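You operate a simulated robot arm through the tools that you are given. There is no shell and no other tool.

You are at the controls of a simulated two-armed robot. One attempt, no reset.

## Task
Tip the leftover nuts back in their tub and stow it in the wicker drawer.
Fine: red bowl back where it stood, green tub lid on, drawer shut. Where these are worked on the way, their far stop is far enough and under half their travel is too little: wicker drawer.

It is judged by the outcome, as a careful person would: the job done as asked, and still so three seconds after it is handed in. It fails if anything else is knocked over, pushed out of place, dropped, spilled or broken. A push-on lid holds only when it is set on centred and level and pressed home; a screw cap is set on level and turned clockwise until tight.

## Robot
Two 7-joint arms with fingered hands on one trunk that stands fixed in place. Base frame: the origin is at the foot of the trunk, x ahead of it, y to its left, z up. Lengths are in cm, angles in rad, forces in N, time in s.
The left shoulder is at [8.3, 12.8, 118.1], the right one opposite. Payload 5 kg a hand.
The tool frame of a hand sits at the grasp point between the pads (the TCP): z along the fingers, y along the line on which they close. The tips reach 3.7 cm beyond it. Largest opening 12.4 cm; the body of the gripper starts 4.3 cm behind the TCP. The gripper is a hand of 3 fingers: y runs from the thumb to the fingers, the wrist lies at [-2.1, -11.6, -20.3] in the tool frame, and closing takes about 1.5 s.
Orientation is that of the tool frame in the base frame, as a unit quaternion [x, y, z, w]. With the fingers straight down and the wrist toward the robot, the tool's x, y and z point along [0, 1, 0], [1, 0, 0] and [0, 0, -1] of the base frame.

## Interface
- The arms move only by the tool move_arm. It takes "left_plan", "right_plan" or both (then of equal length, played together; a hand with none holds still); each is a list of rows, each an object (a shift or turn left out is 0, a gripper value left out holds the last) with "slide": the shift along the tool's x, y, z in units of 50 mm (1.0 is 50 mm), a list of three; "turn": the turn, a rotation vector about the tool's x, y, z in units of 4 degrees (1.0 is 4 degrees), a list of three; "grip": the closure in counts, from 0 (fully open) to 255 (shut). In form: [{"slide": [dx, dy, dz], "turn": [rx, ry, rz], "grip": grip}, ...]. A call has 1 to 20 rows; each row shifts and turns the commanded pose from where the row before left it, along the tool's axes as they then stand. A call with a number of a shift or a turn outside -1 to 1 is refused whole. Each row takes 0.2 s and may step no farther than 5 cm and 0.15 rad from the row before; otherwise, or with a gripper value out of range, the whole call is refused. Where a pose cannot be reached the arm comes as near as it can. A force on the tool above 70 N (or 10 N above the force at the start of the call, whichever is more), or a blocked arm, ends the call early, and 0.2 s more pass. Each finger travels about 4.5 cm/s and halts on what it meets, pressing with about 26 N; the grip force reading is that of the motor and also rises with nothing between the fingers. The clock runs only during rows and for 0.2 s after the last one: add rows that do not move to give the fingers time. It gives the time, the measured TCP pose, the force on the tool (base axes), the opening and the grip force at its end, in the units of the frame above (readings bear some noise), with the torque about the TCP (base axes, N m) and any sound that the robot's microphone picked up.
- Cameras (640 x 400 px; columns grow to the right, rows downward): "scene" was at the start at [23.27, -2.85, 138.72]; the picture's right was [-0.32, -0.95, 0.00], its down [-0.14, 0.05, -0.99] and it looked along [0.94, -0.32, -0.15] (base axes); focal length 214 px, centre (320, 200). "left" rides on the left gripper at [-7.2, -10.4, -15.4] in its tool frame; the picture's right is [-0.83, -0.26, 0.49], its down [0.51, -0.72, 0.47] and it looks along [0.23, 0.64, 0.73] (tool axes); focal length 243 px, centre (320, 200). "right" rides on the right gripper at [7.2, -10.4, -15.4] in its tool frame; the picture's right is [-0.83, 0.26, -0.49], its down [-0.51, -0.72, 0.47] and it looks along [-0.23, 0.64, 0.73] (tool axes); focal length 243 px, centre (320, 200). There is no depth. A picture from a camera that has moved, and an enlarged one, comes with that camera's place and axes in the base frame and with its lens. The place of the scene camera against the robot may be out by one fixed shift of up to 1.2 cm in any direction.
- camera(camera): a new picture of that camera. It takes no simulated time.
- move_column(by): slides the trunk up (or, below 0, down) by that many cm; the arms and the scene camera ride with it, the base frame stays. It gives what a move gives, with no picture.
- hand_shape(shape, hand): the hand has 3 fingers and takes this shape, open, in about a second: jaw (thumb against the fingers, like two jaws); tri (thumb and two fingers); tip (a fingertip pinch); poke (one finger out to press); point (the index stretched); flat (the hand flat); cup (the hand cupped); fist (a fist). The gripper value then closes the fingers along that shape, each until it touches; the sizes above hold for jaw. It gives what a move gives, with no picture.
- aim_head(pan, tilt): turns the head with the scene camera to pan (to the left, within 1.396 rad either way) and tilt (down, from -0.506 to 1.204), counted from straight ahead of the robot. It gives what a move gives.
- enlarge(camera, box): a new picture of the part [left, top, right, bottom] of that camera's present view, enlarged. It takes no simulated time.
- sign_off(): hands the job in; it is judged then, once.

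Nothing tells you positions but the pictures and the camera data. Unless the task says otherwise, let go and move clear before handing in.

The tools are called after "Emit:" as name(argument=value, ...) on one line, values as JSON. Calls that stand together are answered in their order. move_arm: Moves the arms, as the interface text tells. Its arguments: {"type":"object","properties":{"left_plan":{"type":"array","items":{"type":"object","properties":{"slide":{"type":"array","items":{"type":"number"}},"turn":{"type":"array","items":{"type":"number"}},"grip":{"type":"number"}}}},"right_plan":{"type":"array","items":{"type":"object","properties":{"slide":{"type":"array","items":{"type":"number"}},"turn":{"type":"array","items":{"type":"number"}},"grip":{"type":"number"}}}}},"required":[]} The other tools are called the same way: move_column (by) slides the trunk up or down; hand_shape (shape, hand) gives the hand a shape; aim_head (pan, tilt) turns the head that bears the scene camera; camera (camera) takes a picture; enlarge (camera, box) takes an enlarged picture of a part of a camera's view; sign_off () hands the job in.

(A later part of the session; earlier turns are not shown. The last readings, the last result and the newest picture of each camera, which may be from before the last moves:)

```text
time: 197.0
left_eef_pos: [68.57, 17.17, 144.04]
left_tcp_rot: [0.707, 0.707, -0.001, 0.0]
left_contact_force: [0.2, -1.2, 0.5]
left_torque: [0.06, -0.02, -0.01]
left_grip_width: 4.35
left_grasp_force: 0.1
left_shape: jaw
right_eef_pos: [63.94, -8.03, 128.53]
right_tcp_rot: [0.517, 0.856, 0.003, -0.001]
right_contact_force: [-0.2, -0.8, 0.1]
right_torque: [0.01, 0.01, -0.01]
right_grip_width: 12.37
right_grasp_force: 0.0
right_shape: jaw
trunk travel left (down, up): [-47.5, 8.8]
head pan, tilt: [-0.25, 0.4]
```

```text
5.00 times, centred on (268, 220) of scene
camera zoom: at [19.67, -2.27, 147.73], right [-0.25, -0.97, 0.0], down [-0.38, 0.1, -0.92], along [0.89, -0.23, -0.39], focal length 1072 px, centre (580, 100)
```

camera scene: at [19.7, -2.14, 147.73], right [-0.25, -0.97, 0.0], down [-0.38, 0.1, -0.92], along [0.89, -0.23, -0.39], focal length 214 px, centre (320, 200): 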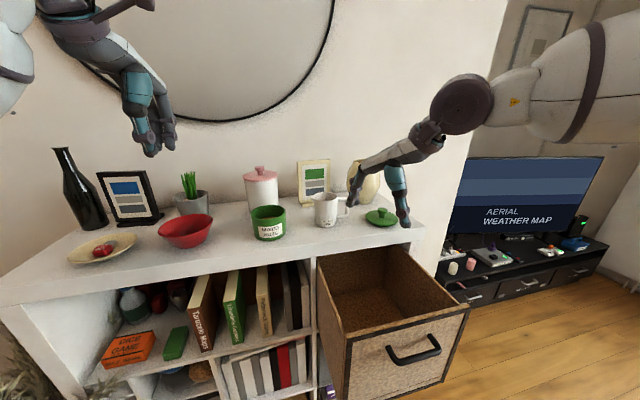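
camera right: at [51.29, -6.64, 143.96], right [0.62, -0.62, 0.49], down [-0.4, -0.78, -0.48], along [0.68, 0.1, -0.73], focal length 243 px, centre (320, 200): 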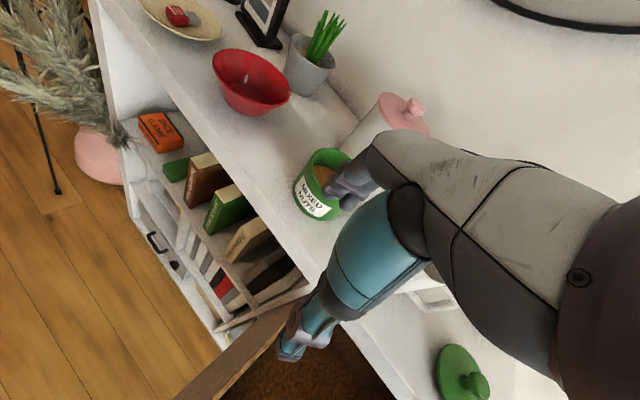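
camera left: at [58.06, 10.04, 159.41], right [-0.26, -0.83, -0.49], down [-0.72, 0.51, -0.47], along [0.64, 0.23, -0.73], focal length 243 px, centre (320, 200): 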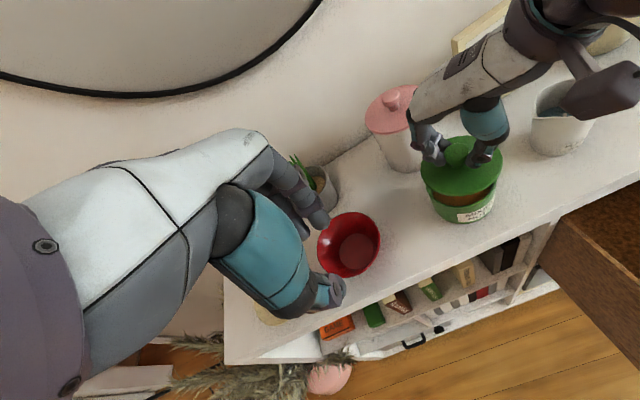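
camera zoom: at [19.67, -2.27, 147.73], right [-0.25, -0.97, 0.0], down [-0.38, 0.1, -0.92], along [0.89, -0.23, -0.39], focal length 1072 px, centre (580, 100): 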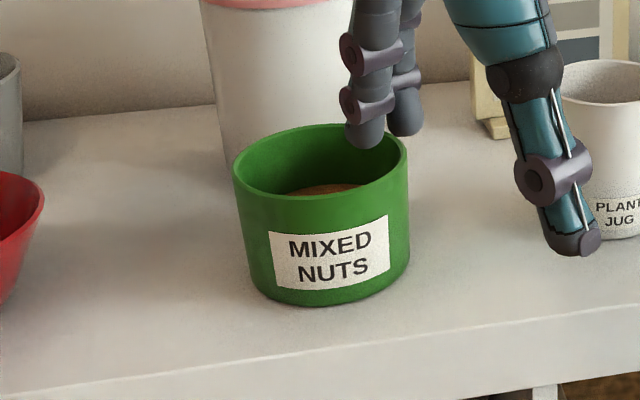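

The tub, with nuts inside and unspilled, is centred at about [80.93, −1.72]. I'll bring the fully open hand over it at a safe height and check.

Emit:
move_arm(right_plan=[{"turn": [0, 0, -1]}, {"turn": [0, 0, -1]}, {"slide": [-0.15, 0.5, 0]}, {"slide": [-0.192, 0.7, 0]}, {"slide": [-0.192, 0.7, 0]}, {"slide": [-0.192, 0.7, 0]}, {"slide": [-0.192, 0.7, 0]}, {"slide": [-0.04, 0.19, 0]}, {}, {}])

Emit:
camera(camera="right")

Emit:
enlarge(camera="left", box=[400, 110, 520, 230])

Emit:
enlarge(camera="scene", box=[218, 160, 318, 260])

```text
time: 199.2
left_eef_pos: [68.68, 17.21, 143.88]
left_tcp_rot: [0.707, 0.707, -0.001, 0.0]
left_contact_force: [0.2, -0.4, -0.2]
left_torque: [-0.01, 0.0, 0.03]
left_grip_width: 4.37
left_grasp_force: 0.0
left_shape: jaw
right_eef_pos: [81.06, -1.92, 128.51]
right_tcp_rot: [0.456, 0.89, 0.002, 0.0]
right_contact_force: [-0.5, 0.7, -0.5]
right_torque: [0.02, -0.01, -0.05]
right_grip_width: 12.39
right_grasp_force: 0.1
right_shape: jaw
trunk travel left (down, up): [-47.5, 8.8]
head pan, tilt: [-0.25, 0.4]
```

```text
taken
camera right: at [68.37, -2.18, 143.85], right [0.7, -0.52, 0.49], down [-0.29, -0.83, -0.47], along [0.66, 0.19, -0.73], focal length 243 px, centre (320, 200)
```

right: 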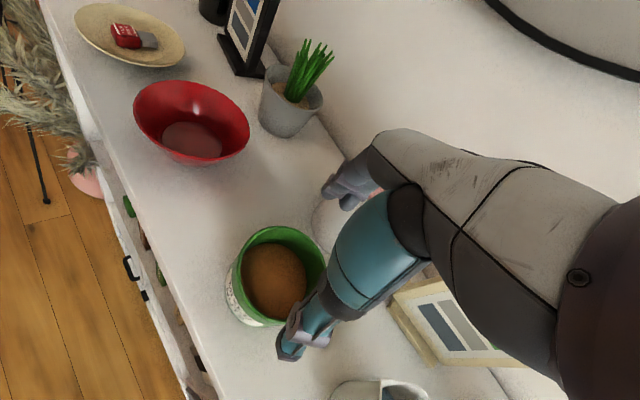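

```text
3.33 times, centred on (460, 170) of left
camera zoom: at [58.32, 10.07, 159.3], right [-0.26, -0.83, -0.49], down [-0.72, 0.51, -0.47], along [0.64, 0.23, -0.73], focal length 809 px, centre (-147, 300)
```

zoom: 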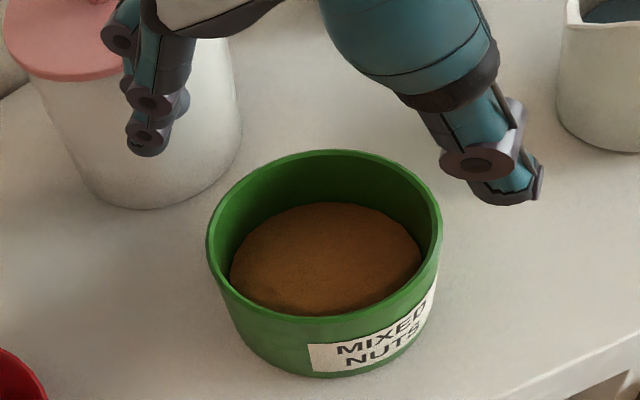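

```text
4.00 times, centred on (268, 210) of scene
camera zoom: at [19.8, -2.13, 147.71], right [-0.25, -0.97, 0.0], down [-0.38, 0.1, -0.92], along [0.89, -0.23, -0.39], focal length 858 px, centre (528, 160)
```

zoom: 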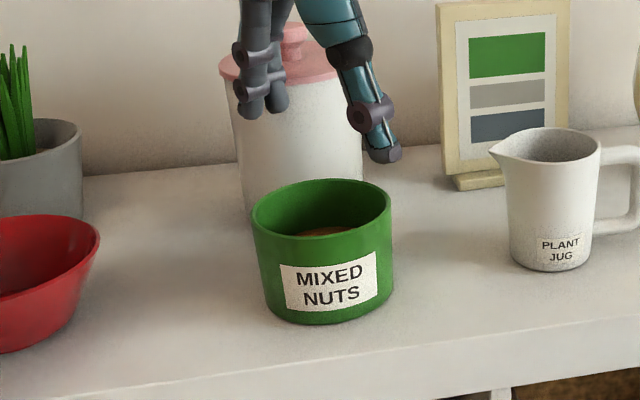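

The hand straddles the tub evenly. I'll lower to just above the rim and check the finger clearances.

Emit:
move_arm(right_plan=[{"slide": [0, 0, 0.4]}, {"slide": [0, 0, 0.5]}, {"slide": [0, 0, 0.3]}, {}, {}])

Emit:
enlarge(camera="left", box=[400, 120, 520, 240])

Emit:
enlarge(camera="scene", box=[228, 180, 308, 260])

Emit:
enlarge(camera="right", box=[200, 150, 420, 350])

```text
time: 200.4
left_eef_pos: [68.7, 17.23, 143.97]
left_tcp_rot: [0.707, 0.708, 0.0, 0.0]
left_contact_force: [0.1, -0.3, 0.7]
left_torque: [0.06, 0.03, 0.01]
left_grip_width: 4.36
left_grasp_force: 0.1
left_shape: jaw
right_eef_pos: [81.02, -1.8, 122.43]
right_tcp_rot: [0.456, 0.89, 0.002, -0.001]
right_contact_force: [0.5, 0.2, -0.1]
right_torque: [-0.01, -0.01, 0.01]
right_grip_width: 12.37
right_grasp_force: 0.1
right_shape: jaw
trunk travel left (down, up): [-47.5, 8.8]
head pan, tilt: [-0.25, 0.4]
```

```text
3.33 times, centred on (460, 180) of left
camera zoom: at [58.25, 10.05, 159.33], right [-0.26, -0.83, -0.49], down [-0.72, 0.51, -0.47], along [0.64, 0.23, -0.73], focal length 809 px, centre (-147, 267)
```

zoom: 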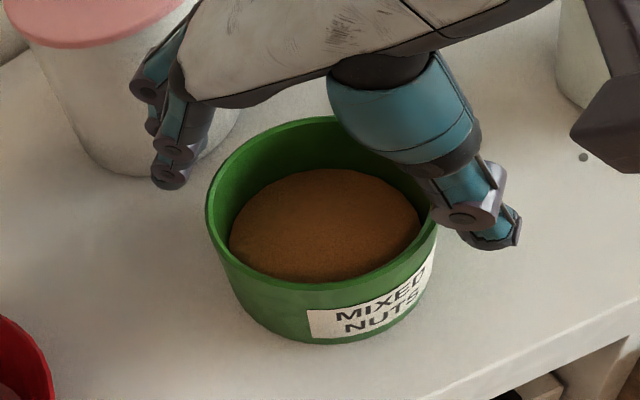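

```text
5.00 times, centred on (268, 220) of scene
camera zoom: at [19.75, -2.16, 147.72], right [-0.25, -0.97, 0.0], down [-0.38, 0.1, -0.92], along [0.89, -0.23, -0.39], focal length 1072 px, centre (580, 100)
```

zoom: 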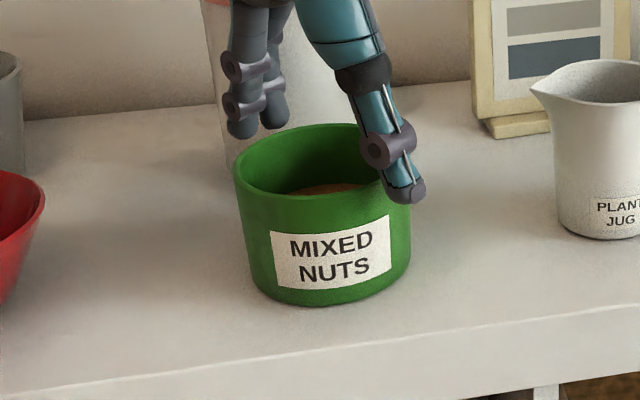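

```text
2.00 times, centred on (310, 250) of right
camera zoom: at [68.3, -2.07, 137.8], right [0.7, -0.52, 0.49], down [-0.29, -0.83, -0.48], along [0.66, 0.19, -0.73], focal length 485 px, centre (340, 100)
```

zoom: 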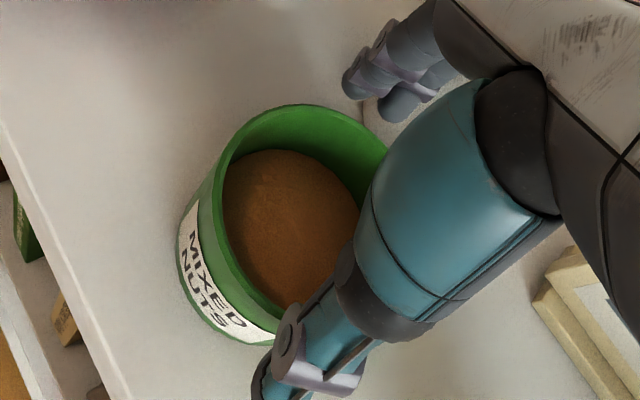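

There's about 1 cm of clearance on each side. I'll lower the last 3 cm so the pads are level with the rim.

Emit:
move_arm(right_plan=[{"slide": [0, 0, 0.2]}, {"slide": [0, 0, 0.25]}, {"slide": [0, 0, 0.2]}, {}])

Emit:
enlarge(camera="left", box=[400, 120, 520, 240])

Emit:
enlarge(camera="scene", box=[228, 180, 308, 260])

```text
time: 201.4
left_eef_pos: [68.62, 17.24, 143.89]
left_tcp_rot: [0.707, 0.707, 0.0, 0.0]
left_contact_force: [-0.7, -0.1, 1.0]
left_torque: [-0.04, 0.01, -0.02]
left_grip_width: 4.32
left_grasp_force: 0.1
left_shape: jaw
right_eef_pos: [81.03, -1.83, 119.37]
right_tcp_rot: [0.455, 0.89, 0.001, 0.0]
right_contact_force: [0.9, 0.0, 2.8]
right_torque: [0.07, -0.04, -0.03]
right_grip_width: 12.4
right_grasp_force: 0.0
right_shape: jaw
trunk travel left (down, up): [-47.5, 8.8]
head pan, tilt: [-0.25, 0.4]
```

```text
3.33 times, centred on (460, 180) of left
camera zoom: at [58.19, 10.06, 159.36], right [-0.26, -0.83, -0.49], down [-0.72, 0.51, -0.47], along [0.64, 0.23, -0.73], focal length 809 px, centre (-147, 267)
```

zoom: 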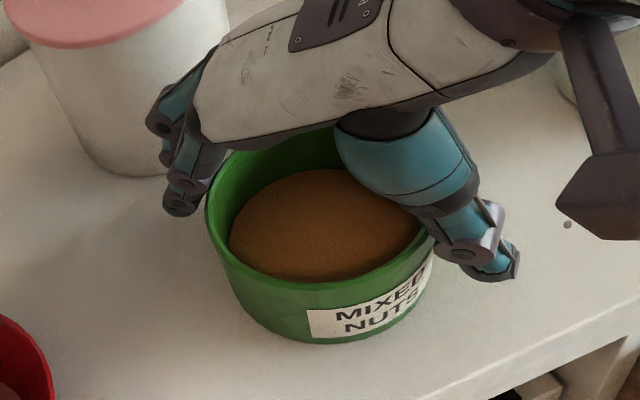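

```text
5.00 times, centred on (268, 220) of scene
camera zoom: at [19.68, -2.15, 147.73], right [-0.25, -0.97, 0.0], down [-0.38, 0.1, -0.92], along [0.89, -0.23, -0.39], focal length 1072 px, centre (580, 100)
```

zoom: 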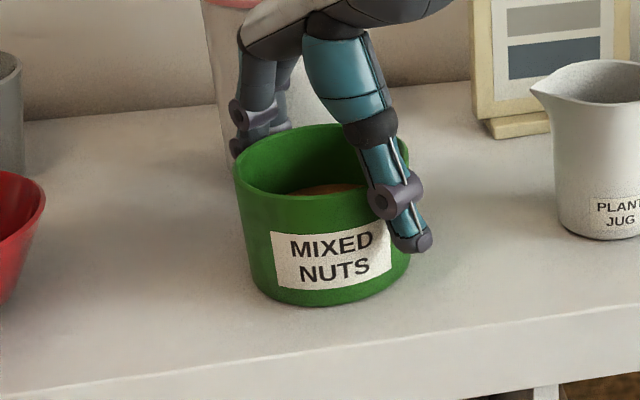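

There's a light touch of about 3 N, so I'll raise 4 mm and then close gradually on the tub.

Emit:
move_arm(right_plan=[{"slide": [0, 0, -0.08]}, {"grip": 20}, {"grip": 40}, {"grip": 60}, {}, {}])

Emit:
enlarge(camera="left", box=[400, 120, 520, 240])

```text
time: 202.8
left_eef_pos: [68.68, 17.3, 143.88]
left_tcp_rot: [0.708, 0.707, 0.0, 0.0]
left_contact_force: [0.3, -0.5, 1.0]
left_torque: [0.0, -0.03, 0.05]
left_grip_width: 4.35
left_grasp_force: 0.1
left_shape: jaw
right_eef_pos: [80.93, -1.86, 119.55]
right_tcp_rot: [0.457, 0.89, 0.001, 0.0]
right_contact_force: [0.3, -0.2, 0.2]
right_torque: [-0.05, 0.0, -0.03]
right_grip_width: 10.35
right_grasp_force: 25.6
right_shape: jaw
trunk travel left (down, up): [-47.5, 8.8]
head pan, tilt: [-0.25, 0.4]
```

```text
3.33 times, centred on (460, 180) of left
camera zoom: at [58.23, 10.05, 159.33], right [-0.26, -0.83, -0.49], down [-0.72, 0.51, -0.47], along [0.64, 0.23, -0.73], focal length 809 px, centre (-147, 267)
```

zoom: 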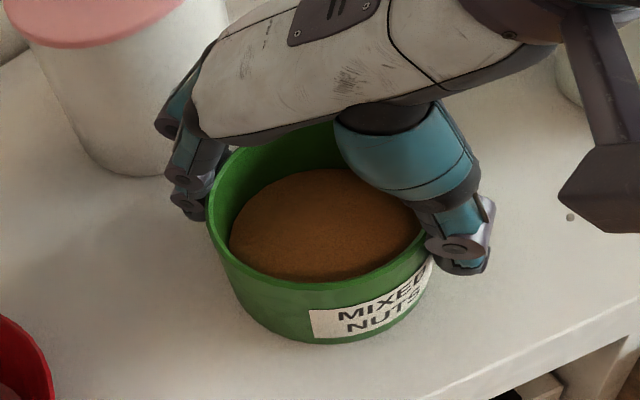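

The tub is gripped: 10.35 cm wide, 26 N, matching its body. I'll firm up the grip and lift 1.5 cm to check that it's secure and level.

Emit:
move_arm(right_plan=[{"grip": 120}, {}, {"slide": [0, 0, -0.05]}, {"slide": [0, 0, -0.1]}, {"slide": [0, 0, -0.15]}, {}, {}])

Emit:
enlarge(camera="left", box=[400, 120, 520, 240])

Emit:
enlarge(camera="scene", box=[228, 180, 308, 260])

```text
time: 204.4
left_eef_pos: [68.76, 17.24, 143.84]
left_tcp_rot: [0.707, 0.707, 0.0, 0.0]
left_contact_force: [0.6, -0.5, 0.7]
left_torque: [0.01, -0.04, 0.0]
left_grip_width: 4.34
left_grasp_force: 0.1
left_shape: jaw
right_eef_pos: [81.07, -1.83, 121.19]
right_tcp_rot: [0.456, 0.89, 0.002, 0.0]
right_contact_force: [0.1, 0.5, -1.6]
right_torque: [0.03, -0.02, 0.02]
right_grip_width: 10.31
right_grasp_force: 25.6
right_shape: jaw
trunk travel left (down, up): [-47.5, 8.8]
head pan, tilt: [-0.25, 0.4]
```

```text
3.33 times, centred on (460, 180) of left
camera zoom: at [58.27, 10.05, 159.32], right [-0.26, -0.83, -0.49], down [-0.72, 0.51, -0.47], along [0.64, 0.23, -0.73], focal length 809 px, centre (-147, 267)
```

zoom: 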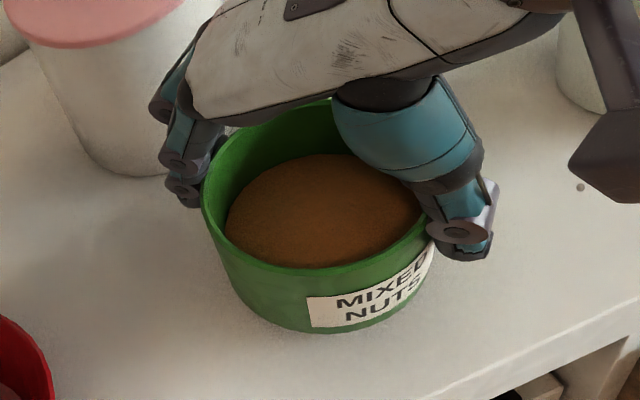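

```text
5.00 times, centred on (268, 220) of scene
camera zoom: at [19.75, -2.16, 147.72], right [-0.25, -0.97, 0.0], down [-0.38, 0.1, -0.92], along [0.89, -0.23, -0.39], focal length 1072 px, centre (580, 100)
```

zoom: 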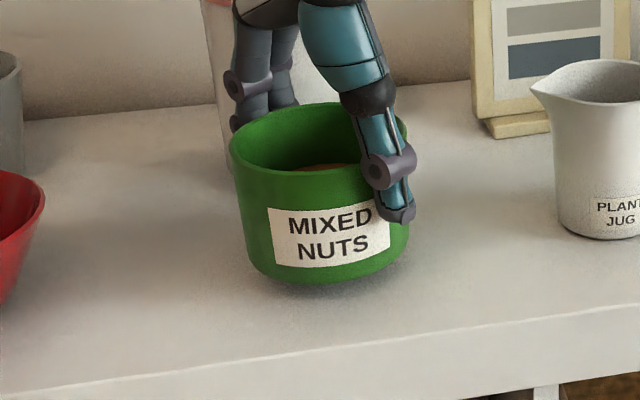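

The tub is secure and level. I'll carry it straight back off the shelf toward the robot, keeping it level.

Emit:
move_arm(right_plan=[{"slide": [0, 0, -0.2]}, {"slide": [0, 0, -0.3]}, {"slide": [0.12, -0.17, 0]}, {"slide": [0.25, -0.35, 0]}, {"slide": [0.277, -0.386, 0]}, {"slide": [0.277, -0.386, 0]}, {"slide": [0.277, -0.386, 0]}, {"slide": [0.277, -0.386, 0]}, {"slide": [0.277, -0.386, 0]}, {"slide": [0.277, -0.386, 0]}, {"slide": [0.2, -0.28, 0]}, {"slide": [0.05, -0.07, 0]}, {}])

Emit:
camera(camera="scene")

Emit:
camera(camera="right")

```text
time: 207.2
left_eef_pos: [68.72, 17.39, 143.9]
left_tcp_rot: [0.707, 0.707, 0.001, 0.0]
left_contact_force: [0.4, 0.1, -0.4]
left_torque: [0.01, -0.02, 0.02]
left_grip_width: 4.35
left_grasp_force: 0.0
left_shape: jaw
right_eef_pos: [61.44, -1.81, 123.7]
right_tcp_rot: [0.456, 0.89, 0.002, -0.001]
right_contact_force: [-0.2, 0.3, -2.7]
right_torque: [0.0, -0.01, -0.01]
right_grip_width: 10.29
right_grasp_force: 25.6
right_shape: jaw
trunk travel left (down, up): [-47.5, 8.8]
head pan, tilt: [-0.25, 0.4]
```

```text
taken
camera scene: at [19.76, -2.16, 147.71], right [-0.25, -0.97, 0.0], down [-0.38, 0.1, -0.92], along [0.89, -0.23, -0.39], focal length 214 px, centre (320, 200)
```

scene: 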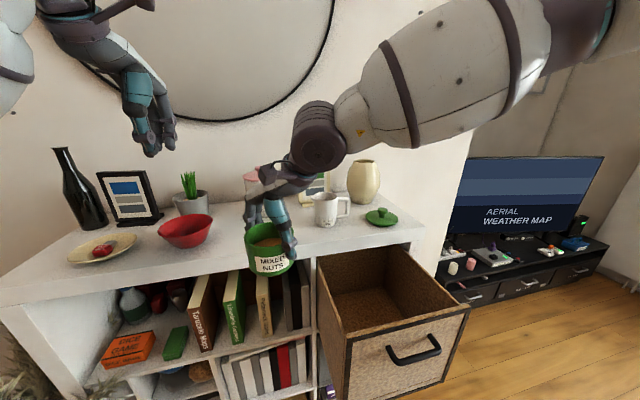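

```text
taken
camera right: at [48.65, -2.12, 139.15], right [0.7, -0.52, 0.49], down [-0.29, -0.83, -0.48], along [0.66, 0.19, -0.73], focal length 243 px, centre (320, 200)
```

right: 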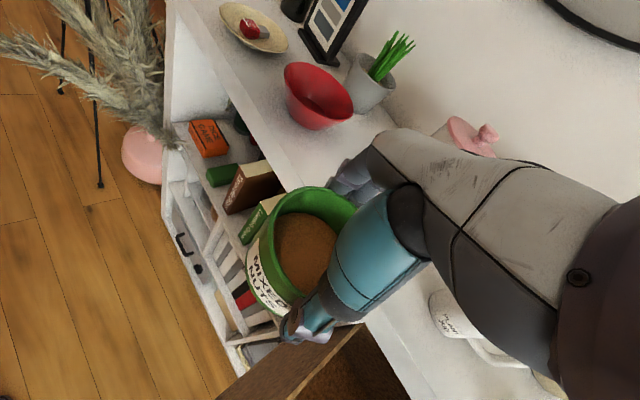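

The tub is clear of the shelf and level. Next I'll move it sideways over the drawer and square the yaw.

Emit:
move_arm(right_plan=[{"slide": [-0.25, -0.18, 0]}, {"slide": [-0.42, -0.3, 0]}, {"slide": [-0.47, -0.34, 0]}, {"slide": [-0.47, -0.34, 0]}, {"slide": [-0.47, -0.34, 0]}, {"slide": [-0.47, -0.34, 0]}, {"slide": [-0.47, -0.34, 0], "turn": [0, 0, 0.5]}, {"slide": [-0.4, -0.29, 0], "turn": [0, 0, 1]}, {"slide": [-0.3, -0.15, 0], "turn": [0, 0, 1]}, {"turn": [0, 0, 1]}, {"turn": [0, 0, 1]}, {"turn": [0, 0, 1]}, {"turn": [0, 0, 1]}, {"turn": [0, 0, 1]}, {}])

Emit:
camera(camera="scene")

Emit:
camera(camera="right")

```text
time: 210.4
left_eef_pos: [68.7, 17.33, 143.94]
left_tcp_rot: [0.707, 0.707, 0.0, -0.001]
left_contact_force: [0.6, -0.3, -0.3]
left_torque: [0.01, 0.02, 0.03]
left_grip_width: 4.37
left_grasp_force: 0.0
left_shape: jaw
right_eef_pos: [61.42, -24.54, 123.47]
right_tcp_rot: [0.671, 0.741, 0.002, -0.001]
right_contact_force: [0.1, 0.1, -2.0]
right_torque: [0.02, 0.02, -0.01]
right_grip_width: 10.31
right_grasp_force: 25.7
right_shape: jaw
trunk travel left (down, up): [-47.5, 8.8]
head pan, tilt: [-0.25, 0.4]
```

```text
taken
camera scene: at [19.74, -2.22, 147.72], right [-0.25, -0.97, 0.0], down [-0.38, 0.1, -0.92], along [0.89, -0.23, -0.39], focal length 214 px, centre (320, 200)
```

scene: 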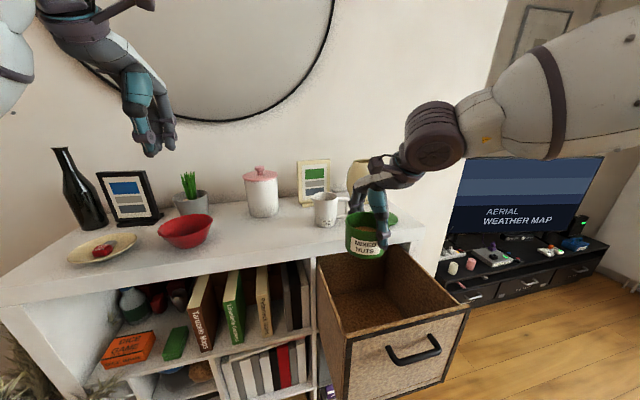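

```text
taken
camera right: at [50.22, -18.58, 139.0], right [0.34, -0.8, 0.49], down [-0.67, -0.57, -0.47], along [0.66, -0.16, -0.73], focal length 243 px, centre (320, 200)
```

right: 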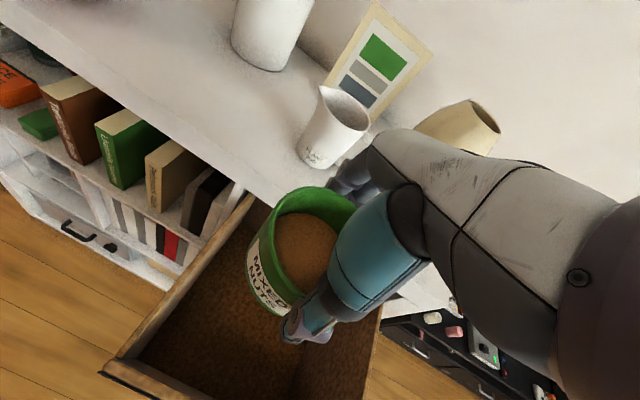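

The tub is over the drawer, level. To give the forearm more clearance over the drawer's right wall at the bottom, I'll raise the trunk 8 cm before lowering.

Emit:
move_column(by=8)

Emit:
camera(camera="right")

```text
time: 211.6
left_eef_pos: [68.89, 17.38, 151.71]
left_tcp_rot: [0.707, 0.707, -0.002, -0.001]
left_contact_force: [0.7, -0.3, -0.5]
left_torque: [0.0, 0.06, -0.01]
left_grip_width: 4.35
left_grasp_force: 0.0
left_shape: jaw
right_eef_pos: [61.48, -24.58, 131.4]
right_tcp_rot: [0.671, 0.741, 0.0, -0.002]
right_contact_force: [0.1, 0.3, -2.7]
right_torque: [-0.04, -0.02, -0.04]
right_grip_width: 10.34
right_grasp_force: 25.5
right_shape: jaw
trunk travel left (down, up): [-55.5, 0.8]
head pan, tilt: [-0.25, 0.4]
```

```text
taken
camera right: at [50.39, -18.54, 146.8], right [0.34, -0.8, 0.49], down [-0.67, -0.57, -0.47], along [0.66, -0.16, -0.73], focal length 243 px, centre (320, 200)
```

right: 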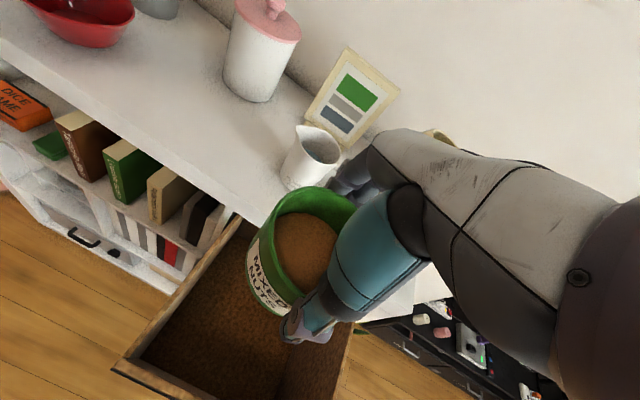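

Stable. I'll lower it steadily into the open drawer in front of the shelf edge.

Emit:
move_arm(right_plan=[{"slide": [-0.08, -0.21, 0.2]}, {"slide": [0, 0, 0.4]}, {"slide": [0, 0, 0.5]}, {"slide": [0, 0, 0.5]}, {"slide": [0, 0, 0.5]}, {"slide": [0, 0, 0.5]}, {"slide": [0, 0, 0.5]}, {"slide": [0, 0, 0.5]}, {"slide": [0, 0, 0.4]}, {"slide": [0, 0, 0.3]}, {}])

Emit:
camera(camera="scene")

Emit:
camera(camera="right")

```text
time: 214.0
left_eef_pos: [68.65, 17.39, 152.02]
left_tcp_rot: [0.707, 0.708, 0.0, 0.0]
left_contact_force: [-0.5, 0.4, -0.1]
left_torque: [0.0, 0.01, -0.02]
left_grip_width: 4.37
left_grasp_force: 0.1
left_shape: jaw
right_eef_pos: [60.33, -25.12, 110.2]
right_tcp_rot: [0.671, 0.741, 0.001, 0.0]
right_contact_force: [-0.2, 0.2, -2.7]
right_torque: [0.0, 0.02, 0.04]
right_grip_width: 10.29
right_grasp_force: 26.2
right_shape: jaw
trunk travel left (down, up): [-55.5, 0.8]
head pan, tilt: [-0.25, 0.4]
```

```text
taken
camera scene: at [12.04, -2.15, 157.5], right [-0.25, -0.97, 0.0], down [-0.38, 0.1, -0.92], along [0.89, -0.23, -0.39], focal length 214 px, centre (320, 200)
```

scene: 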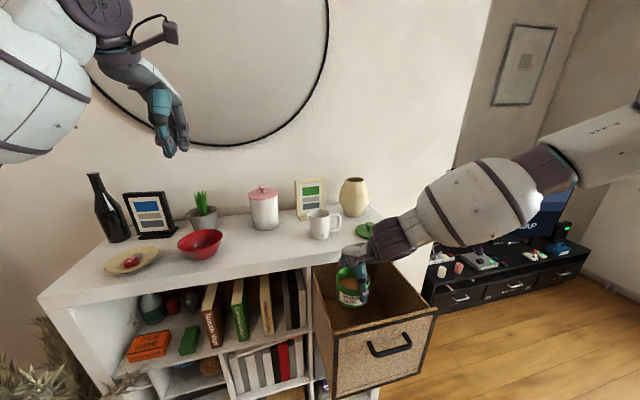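

```text
taken
camera right: at [49.19, -19.04, 125.58], right [0.34, -0.8, 0.49], down [-0.67, -0.57, -0.48], along [0.66, -0.16, -0.73], focal length 243 px, centre (320, 200)
```

right: 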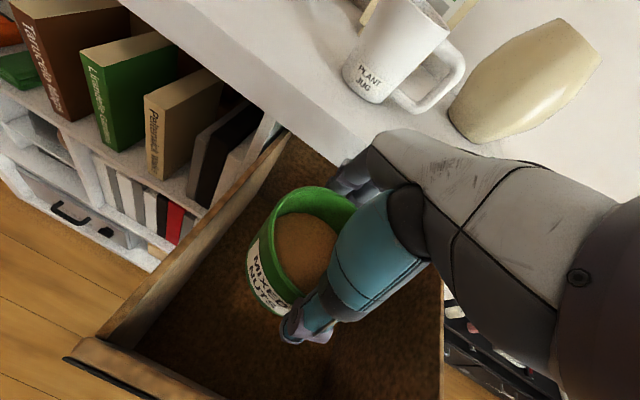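

Emit:
move_arm(right_plan=[{"slide": [0, 0, 0.4]}, {"slide": [0, 0, 0.45]}, {"slide": [0, 0, 0.45]}, {"slide": [0, 0, 0.45]}, {"slide": [0, 0, 0.45]}, {"slide": [0, 0, 0.4]}, {"slide": [-0.02, 0.3, 0.1]}, {"slide": [-0.03, 0.4, 0.1]}, {"slide": [-0.03, 0.4, 0.1]}, {"slide": [-0.02, 0.2, 0.1]}, {}])

Emit:
enlarge(camera="scene", box=[280, 180, 480, 340])

Emit:
camera(camera="right")

```text
time: 216.4
left_eef_pos: [68.73, 17.42, 151.98]
left_tcp_rot: [0.707, 0.707, 0.0, 0.0]
left_contact_force: [-0.1, -0.2, -0.2]
left_torque: [-0.01, 0.04, -0.01]
left_grip_width: 4.33
left_grasp_force: 0.1
left_shape: jaw
right_eef_pos: [66.9, -24.78, 95.03]
right_tcp_rot: [0.67, 0.743, 0.002, -0.001]
right_contact_force: [0.3, 0.8, -2.3]
right_torque: [-0.01, 0.0, 0.01]
right_grip_width: 10.31
right_grasp_force: 26.1
right_shape: jaw
trunk travel left (down, up): [-55.5, 0.8]
head pan, tilt: [-0.25, 0.4]
```

```text
2.50 times, centred on (380, 260) of scene
camera zoom: at [12.08, -2.17, 157.49], right [-0.25, -0.97, 0.0], down [-0.38, 0.1, -0.92], along [0.89, -0.23, -0.39], focal length 536 px, centre (170, 50)
```

zoom: 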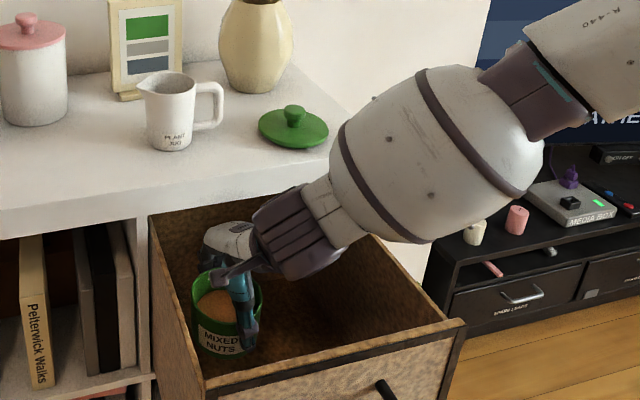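

```text
taken
camera right: at [55.72, -18.75, 110.53], right [0.34, -0.8, 0.49], down [-0.67, -0.57, -0.47], along [0.66, -0.16, -0.73], focal length 243 px, centre (320, 200)
```

right: 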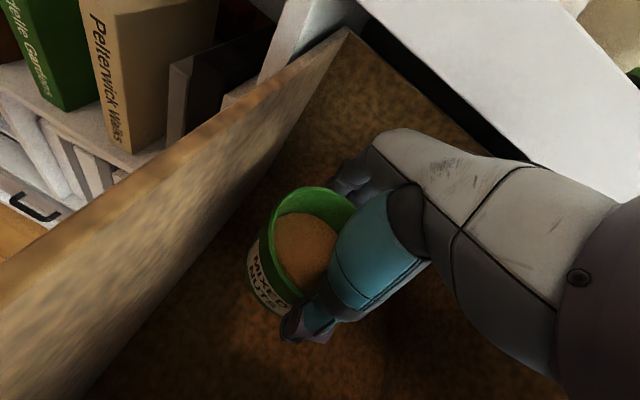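

Good clearance now. I'll lower to just above the drawer floor and then settle in small steps.

Emit:
move_arm(right_plan=[{"slide": [-0.12, 0, 0.3]}, {"slide": [0, 0, 0.35]}, {"slide": [0, 0, 0.35]}, {"slide": [0, 0, 0.35]}, {"slide": [0, 0, 0.25]}, {}])

Emit:
enlarge(camera="scene", box=[280, 180, 480, 340])

Emit:
camera(camera="right")

```text
time: 217.8
left_eef_pos: [68.62, 17.38, 151.9]
left_tcp_rot: [0.707, 0.707, 0.0, 0.0]
left_contact_force: [0.4, -0.6, 0.4]
left_torque: [0.0, -0.01, 0.03]
left_grip_width: 4.37
left_grasp_force: 0.0
left_shape: jaw
right_eef_pos: [66.96, -25.35, 87.08]
right_tcp_rot: [0.671, 0.741, 0.002, -0.001]
right_contact_force: [-1.1, -0.8, -2.7]
right_torque: [-0.01, 0.03, -0.01]
right_grip_width: 10.3
right_grasp_force: 26.2
right_shape: jaw
trunk travel left (down, up): [-55.5, 0.8]
head pan, tilt: [-0.25, 0.4]
```

```text
2.50 times, centred on (380, 260) of scene
camera zoom: at [12.06, -2.22, 157.49], right [-0.25, -0.97, 0.0], down [-0.38, 0.1, -0.92], along [0.89, -0.23, -0.39], focal length 536 px, centre (170, 50)
```

zoom: 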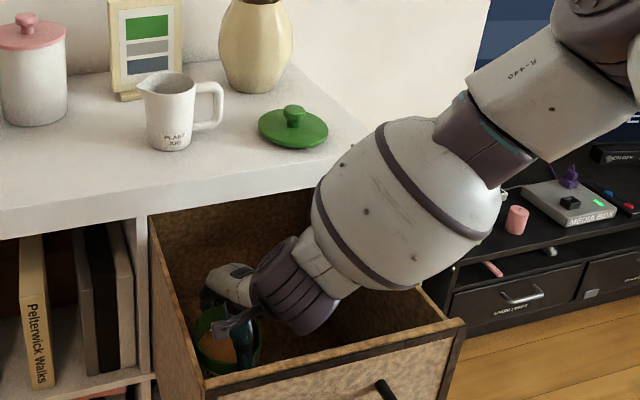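

```text
taken
camera right: at [55.7, -19.29, 102.43], right [0.34, -0.8, 0.49], down [-0.67, -0.57, -0.48], along [0.66, -0.16, -0.73], focal length 243 px, centre (320, 200)
```

right: 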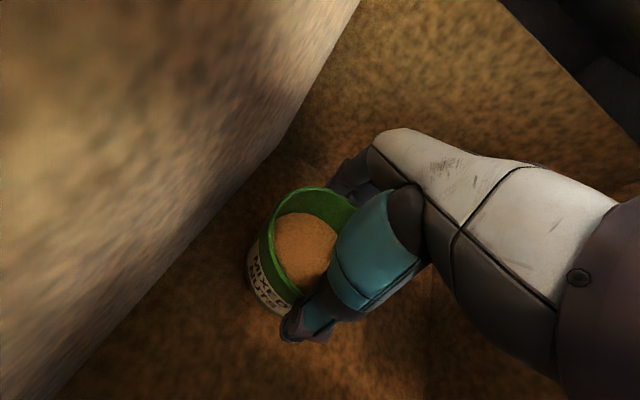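

Emit:
move_arm(right_plan=[{"slide": [0, 0, 0.15]}, {"slide": [0, 0, 0.15]}, {}])

Emit:
move_arm(right_plan=[{"slide": [0, 0, 0.06]}, {"slide": [0, 0, 0.06]}, {}])

```text
time: 218.6
left_eef_pos: [68.75, 17.42, 151.93]
left_tcp_rot: [0.707, 0.707, 0.001, 0.0]
left_contact_force: [-0.4, -0.1, 1.0]
left_torque: [0.01, 0.03, 0.0]
left_grip_width: 4.34
left_grasp_force: 0.0
left_shape: jaw
right_eef_pos: [66.93, -25.27, 86.36]
right_tcp_rot: [0.67, 0.742, -0.001, -0.002]
right_contact_force: [0.5, 0.4, -2.0]
right_torque: [-0.01, 0.01, 0.02]
right_grip_width: 10.32
right_grasp_force: 26.2
right_shape: jaw
right hand out of reach, approached as far as the arm can: row 2
trunk travel left (down, up): [-55.5, 0.8]
head pan, tilt: [-0.25, 0.4]
```

```text
time: 219.4
left_eef_pos: [68.77, 17.57, 151.84]
left_tcp_rot: [0.707, 0.707, 0.0, 0.0]
left_contact_force: [0.7, 0.4, -0.2]
left_torque: [-0.01, -0.03, 0.0]
left_grip_width: 4.35
left_grasp_force: 0.1
left_shape: jaw
right_eef_pos: [67.07, -25.22, 86.31]
right_tcp_rot: [0.671, 0.741, -0.001, -0.002]
right_contact_force: [-0.4, 0.0, -2.6]
right_torque: [-0.01, 0.01, 0.02]
right_grip_width: 10.32
right_grasp_force: 25.3
right_shape: jaw
right hand out of reach, approached as far as the arm can: row 2
trunk travel left (down, up): [-55.5, 0.8]
head pan, tilt: [-0.25, 0.4]
```

The arm has reached its limit about 2 cm above the floor. I'll back up slightly to stay inside the limit and use the trunk to lower the last bit.

Emit:
move_arm(right_plan=[{"slide": [0, 0, -0.08]}, {}])

Emit:
move_column(by=-1.5)

```text
time: 220.0
left_eef_pos: [68.74, 17.44, 151.9]
left_tcp_rot: [0.707, 0.707, 0.0, 0.001]
left_contact_force: [-0.3, 0.2, 0.5]
left_torque: [0.01, 0.01, -0.02]
left_grip_width: 4.33
left_grasp_force: 0.1
left_shape: jaw
right_eef_pos: [67.13, -25.3, 86.86]
right_tcp_rot: [0.671, 0.741, 0.002, 0.0]
right_contact_force: [-0.3, 0.3, -2.0]
right_torque: [-0.01, -0.02, 0.01]
right_grip_width: 10.32
right_grasp_force: 26.4
right_shape: jaw
trunk travel left (down, up): [-55.5, 0.8]
head pan, tilt: [-0.25, 0.4]
```

```text
time: 220.6
left_eef_pos: [68.41, 17.56, 150.67]
left_tcp_rot: [0.707, 0.707, 0.0, 0.002]
left_contact_force: [1.0, -0.5, 0.8]
left_torque: [0.02, 0.01, -0.01]
left_grip_width: 4.35
left_grasp_force: 0.1
left_shape: jaw
right_eef_pos: [67.13, -25.09, 85.64]
right_tcp_rot: [0.671, 0.741, 0.003, 0.001]
right_contact_force: [-2.5, -0.5, 27.8]
right_torque: [0.04, 0.16, -0.15]
right_grip_width: 10.24
right_grasp_force: 26.0
right_shape: jaw
trunk travel left (down, up): [-54.0, 2.3]
head pan, tilt: [-0.25, 0.4]
```

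The tub has touched the drawer floor with firm contact. I'll relieve the pressure slightly and then open the fingers.

Emit:
move_arm(right_plan=[{"slide": [0, 0, -0.06]}, {"slide": [0, 0, -0.03]}, {}])

Emit:
camera(camera="right")

```text
time: 221.4
left_eef_pos: [68.6, 17.39, 150.24]
left_tcp_rot: [0.707, 0.707, -0.001, 0.0]
left_contact_force: [-0.1, 0.3, 0.1]
left_torque: [-0.01, -0.02, -0.03]
left_grip_width: 4.35
left_grasp_force: 0.1
left_shape: jaw
right_eef_pos: [67.01, -25.16, 85.67]
right_tcp_rot: [0.67, 0.743, 0.001, -0.002]
right_contact_force: [1.0, 1.5, 6.6]
right_torque: [0.07, -0.41, 0.01]
right_grip_width: 10.24
right_grasp_force: 26.1
right_shape: jaw
trunk travel left (down, up): [-54.0, 2.3]
head pan, tilt: [-0.25, 0.4]
```

```text
taken
camera right: at [55.8, -19.13, 101.1], right [0.34, -0.8, 0.49], down [-0.67, -0.58, -0.47], along [0.66, -0.16, -0.73], focal length 243 px, centre (320, 200)
```

right: 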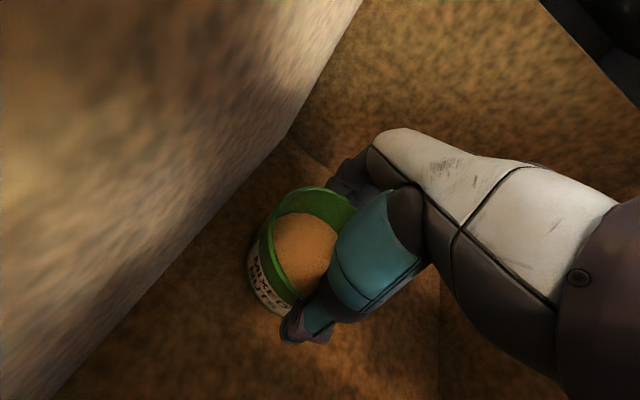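

Emit:
move_arm(right_plan=[{"slide": [0, 0, -0.02]}, {"grip": 45}, {"grip": 30}, {"grip": 10}, {"grip": 0}, {}, {}])

Emit:
camera(camera="right")

Emit:
enlarge(camera="scene", box=[280, 200, 440, 330])

```text
time: 223.0
left_eef_pos: [68.67, 17.41, 150.46]
left_tcp_rot: [0.707, 0.707, 0.0, 0.0]
left_contact_force: [0.1, 0.2, 0.7]
left_torque: [0.02, 0.03, -0.02]
left_grip_width: 4.33
left_grasp_force: 0.1
left_shape: jaw
right_eef_pos: [67.12, -25.24, 86.04]
right_tcp_rot: [0.671, 0.741, 0.002, 0.0]
right_contact_force: [0.0, 0.4, 0.0]
right_torque: [-0.01, -0.03, -0.01]
right_grip_width: 12.39
right_grasp_force: 0.0
right_shape: jaw
trunk travel left (down, up): [-54.0, 2.3]
head pan, tilt: [-0.25, 0.4]
```

```text
taken
camera right: at [55.91, -19.14, 101.29], right [0.34, -0.8, 0.49], down [-0.67, -0.57, -0.47], along [0.66, -0.16, -0.73], focal length 243 px, centre (320, 200)
```

right: 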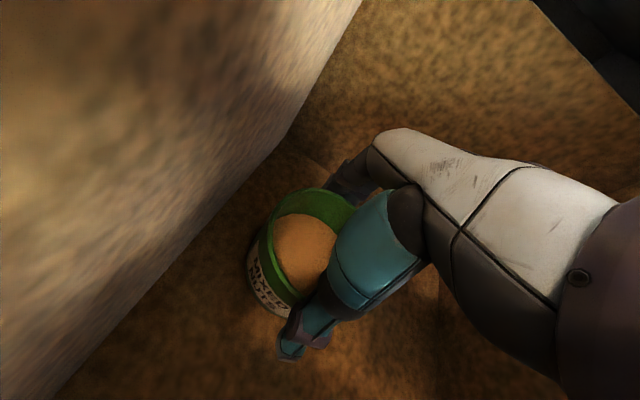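

```text
3.08 times, centred on (360, 265) of scene
camera zoom: at [14.06, -2.15, 155.85], right [-0.25, -0.97, 0.0], down [-0.38, 0.1, -0.92], along [0.89, -0.23, -0.39], focal length 660 px, centre (197, 0)
```

zoom: 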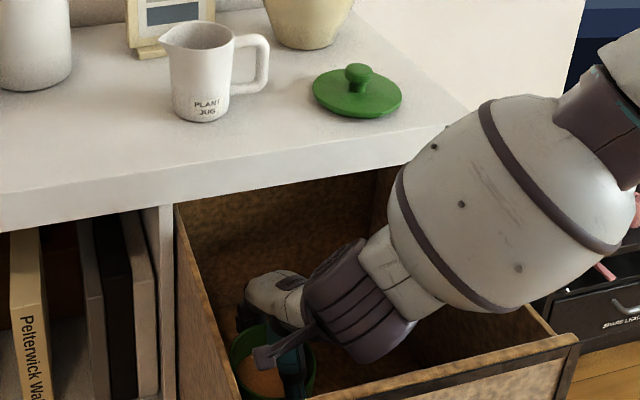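

The tub is standing on the drawer floor and released. I'll rise straight up, come out in front of the shelf edge, and go for the lid.

Emit:
move_arm(right_plan=[{"slide": [0, 0, -0.2]}, {"slide": [0, 0, -0.4]}, {"slide": [0, 0, -0.6]}, {"slide": [0, -0.3, -0.4]}, {"slide": [0, -0.5, -0.3]}, {"slide": [0, -0.5, -0.3]}, {"slide": [0, 0, -0.8]}, {"slide": [0, 0, -0.9]}, {"slide": [0, 0, -0.9]}, {"slide": [0, 0, -0.9]}, {"slide": [0, 0, -0.9]}, {"slide": [0, 0, -0.9]}, {"slide": [0, 0, -0.8]}, {}])

Emit:
camera(camera="right")

Emit:
camera(camera="scene")

```text
time: 226.0
left_eef_pos: [68.73, 17.42, 150.32]
left_tcp_rot: [0.707, 0.707, 0.001, 0.0]
left_contact_force: [-0.4, -0.1, 0.6]
left_torque: [0.03, -0.02, 0.0]
left_grip_width: 4.33
left_grasp_force: 0.0
left_shape: jaw
right_eef_pos: [60.7, -26.38, 126.82]
right_tcp_rot: [0.671, 0.741, 0.002, -0.002]
right_contact_force: [-0.1, -1.2, -0.9]
right_torque: [-0.01, 0.0, 0.0]
right_grip_width: 12.39
right_grasp_force: 0.0
right_shape: jaw
trunk travel left (down, up): [-54.0, 2.3]
head pan, tilt: [-0.25, 0.4]
```

```text
taken
camera right: at [49.51, -20.19, 142.32], right [0.34, -0.8, 0.49], down [-0.67, -0.57, -0.47], along [0.66, -0.16, -0.73], focal length 243 px, centre (320, 200)
```

right: 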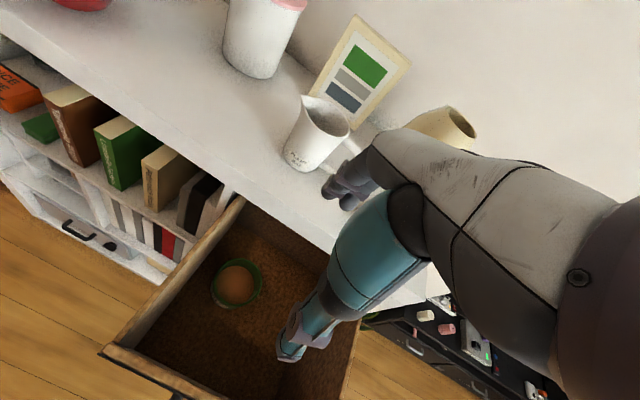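

```text
taken
camera scene: at [14.16, -2.17, 155.82], right [-0.25, -0.97, 0.0], down [-0.38, 0.1, -0.92], along [0.89, -0.23, -0.39], focal length 214 px, centre (320, 200)
```

scene: 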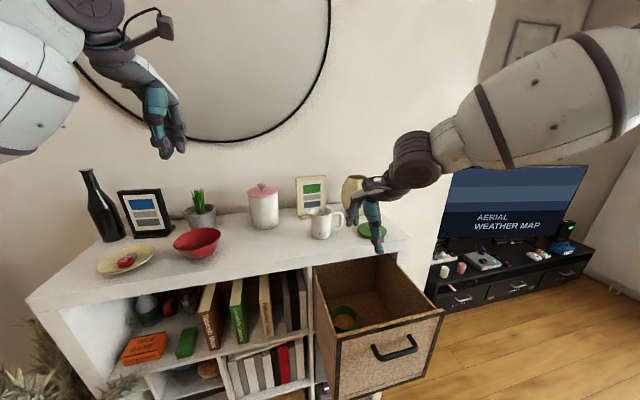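

The tub stands upright in the drawer. I'll lower the trunk a bit for reach and fetch the lid.

Emit:
move_column(by=-6)

Emit:
move_arm(right_plan=[{"slide": [0, 0, -0.5], "grip": 125}, {"slide": [0, 0, -0.6]}, {"slide": [0, 0, -0.5]}, {"slide": [-0.4, 0.5, 0]}, {"slide": [-0.6, 0.7, 0]}, {"slide": [-0.6, 0.7, 0]}, {"slide": [-0.6, 0.7, 0]}, {"slide": [-0.5, 0.7, 0]}, {"slide": [-0.2, 0.2, 0]}, {}])

Emit:
camera(camera="right")

Emit:
camera(camera="scene")

```text
time: 227.0
left_eef_pos: [68.46, 17.38, 144.66]
left_tcp_rot: [0.707, 0.707, 0.001, 0.001]
left_contact_force: [-0.5, -0.4, 1.0]
left_torque: [0.01, -0.02, -0.01]
left_grip_width: 4.34
left_grasp_force: 0.1
left_shape: jaw
right_eef_pos: [60.46, -26.16, 121.59]
right_tcp_rot: [0.67, 0.742, 0.004, 0.001]
right_contact_force: [-0.6, -0.7, -0.5]
right_torque: [0.01, 0.03, 0.0]
right_grip_width: 12.38
right_grasp_force: 0.0
right_shape: jaw
trunk travel left (down, up): [-48.0, 8.3]
head pan, tilt: [-0.25, 0.4]
```

```text
time: 229.2
left_eef_pos: [68.64, 17.39, 144.63]
left_tcp_rot: [0.707, 0.707, 0.0, 0.0]
left_contact_force: [0.7, 0.8, 0.4]
left_torque: [0.01, 0.0, -0.02]
left_grip_width: 4.34
left_grasp_force: 0.1
left_shape: jaw
right_eef_pos: [79.48, -38.85, 129.12]
right_tcp_rot: [0.671, 0.742, 0.001, 0.0]
right_contact_force: [0.0, 0.3, 1.1]
right_torque: [0.01, -0.03, -0.03]
right_grip_width: 6.38
right_grasp_force: 0.0
right_shape: jaw
trunk travel left (down, up): [-48.0, 8.3]
head pan, tilt: [-0.25, 0.4]
```

```text
taken
camera right: at [68.28, -32.79, 144.59], right [0.34, -0.8, 0.49], down [-0.67, -0.58, -0.47], along [0.66, -0.16, -0.73], focal length 243 px, centre (320, 200)
```

right: 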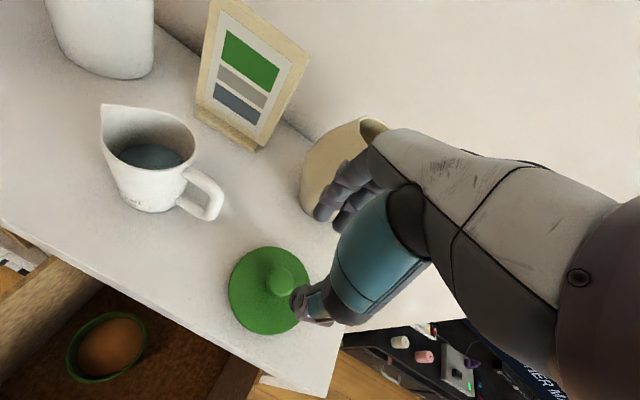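

```text
taken
camera scene: at [19.34, -2.15, 148.37], right [-0.25, -0.97, 0.0], down [-0.38, 0.1, -0.92], along [0.89, -0.23, -0.39], focal length 214 px, centre (320, 200)
```

scene: 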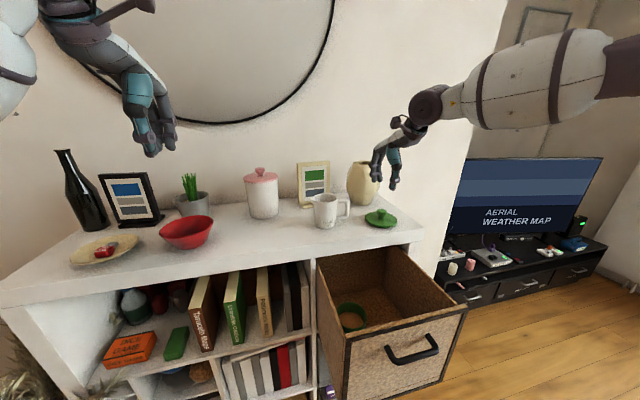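

The knob lies on the tool axis. I'll lower around it and grip as before.

Emit:
move_arm(right_plan=[{"slide": [0, 0, 0.5]}, {"slide": [0, 0, 0.5]}, {"slide": [0, 0, 0.2]}, {}])

Emit:
enlarge(camera="right", box=[220, 190, 360, 330])

```text
time: 230.2
left_eef_pos: [68.68, 17.41, 144.47]
left_tcp_rot: [0.707, 0.707, 0.0, 0.0]
left_contact_force: [1.2, 0.9, 0.1]
left_torque: [-0.01, 0.01, 0.0]
left_grip_width: 4.35
left_grasp_force: 0.0
left_shape: jaw
right_eef_pos: [79.52, -38.66, 123.26]
right_tcp_rot: [0.67, 0.742, 0.003, -0.001]
right_contact_force: [0.2, 0.4, 0.4]
right_torque: [-0.03, 0.01, 0.01]
right_grip_width: 6.38
right_grasp_force: 0.1
right_shape: jaw
trunk travel left (down, up): [-48.0, 8.3]
head pan, tilt: [-0.25, 0.4]
```

```text
2.86 times, centred on (290, 260) of right
camera zoom: at [68.42, -32.67, 138.63], right [0.34, -0.8, 0.49], down [-0.67, -0.58, -0.47], along [0.66, -0.16, -0.73], focal length 693 px, centre (406, 29)
```

zoom: 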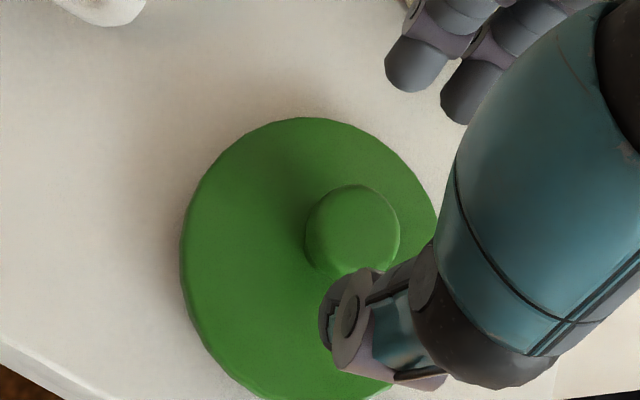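

The knob is about 4 mm off toward the robot. I'll correct, lower, and close on it.

Emit:
move_arm(right_plan=[{"slide": [-0.054, -0.066, 0.2]}, {"slide": [0, 0, 0.4]}, {"slide": [0, 0, 0.3]}, {"slide": [0, 0, 0.12]}, {}, {"grip": 180}, {"grip": 220}, {"grip": 255}, {}, {}, {}])

Emit:
enlarge(camera="right", box=[220, 190, 360, 330])

Emit:
enlarge(camera="scene", box=[340, 160, 440, 240])

```text
time: 232.6
left_eef_pos: [68.68, 17.33, 144.39]
left_tcp_rot: [0.707, 0.707, 0.001, 0.0]
left_contact_force: [-1.4, -0.1, -0.8]
left_torque: [-0.01, 0.03, -0.02]
left_grip_width: 4.37
left_grasp_force: 0.0
left_shape: jaw
right_eef_pos: [79.13, -38.99, 118.15]
right_tcp_rot: [0.672, 0.741, 0.002, 0.0]
right_contact_force: [-0.4, -0.3, 0.3]
right_torque: [-0.01, 0.02, -0.01]
right_grip_width: 2.37
right_grasp_force: 26.2
right_shape: jaw
trunk travel left (down, up): [-48.0, 8.3]
head pan, tilt: [-0.25, 0.4]
```

```text
2.86 times, centred on (290, 260) of right
camera zoom: at [67.92, -32.9, 133.55], right [0.34, -0.8, 0.49], down [-0.67, -0.57, -0.47], along [0.66, -0.16, -0.73], focal length 693 px, centre (406, 29)
```

zoom: 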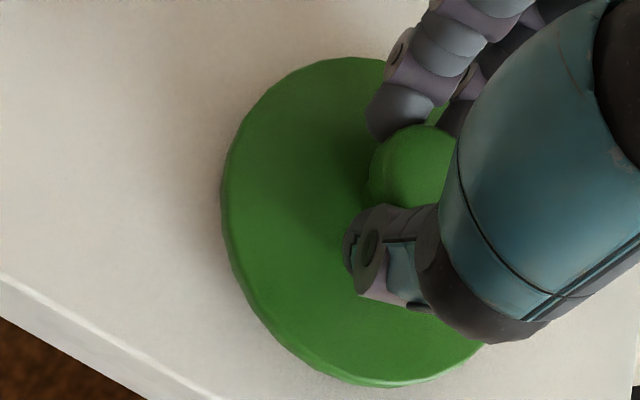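

```text
5.00 times, centred on (390, 200) of scene
camera zoom: at [19.42, -2.16, 148.35], right [-0.25, -0.97, 0.0], down [-0.38, 0.1, -0.92], along [0.89, -0.23, -0.39], focal length 1072 px, centre (-30, 200)
```

zoom: 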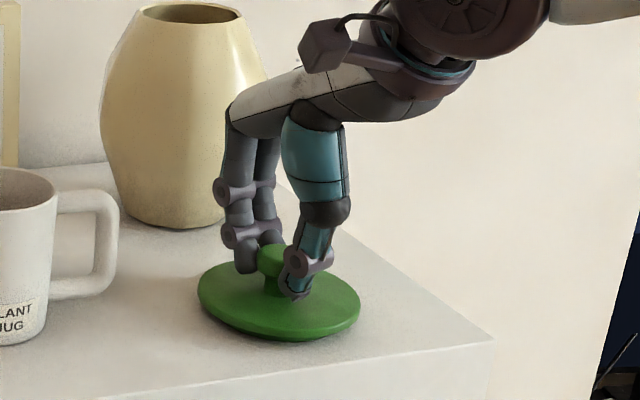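

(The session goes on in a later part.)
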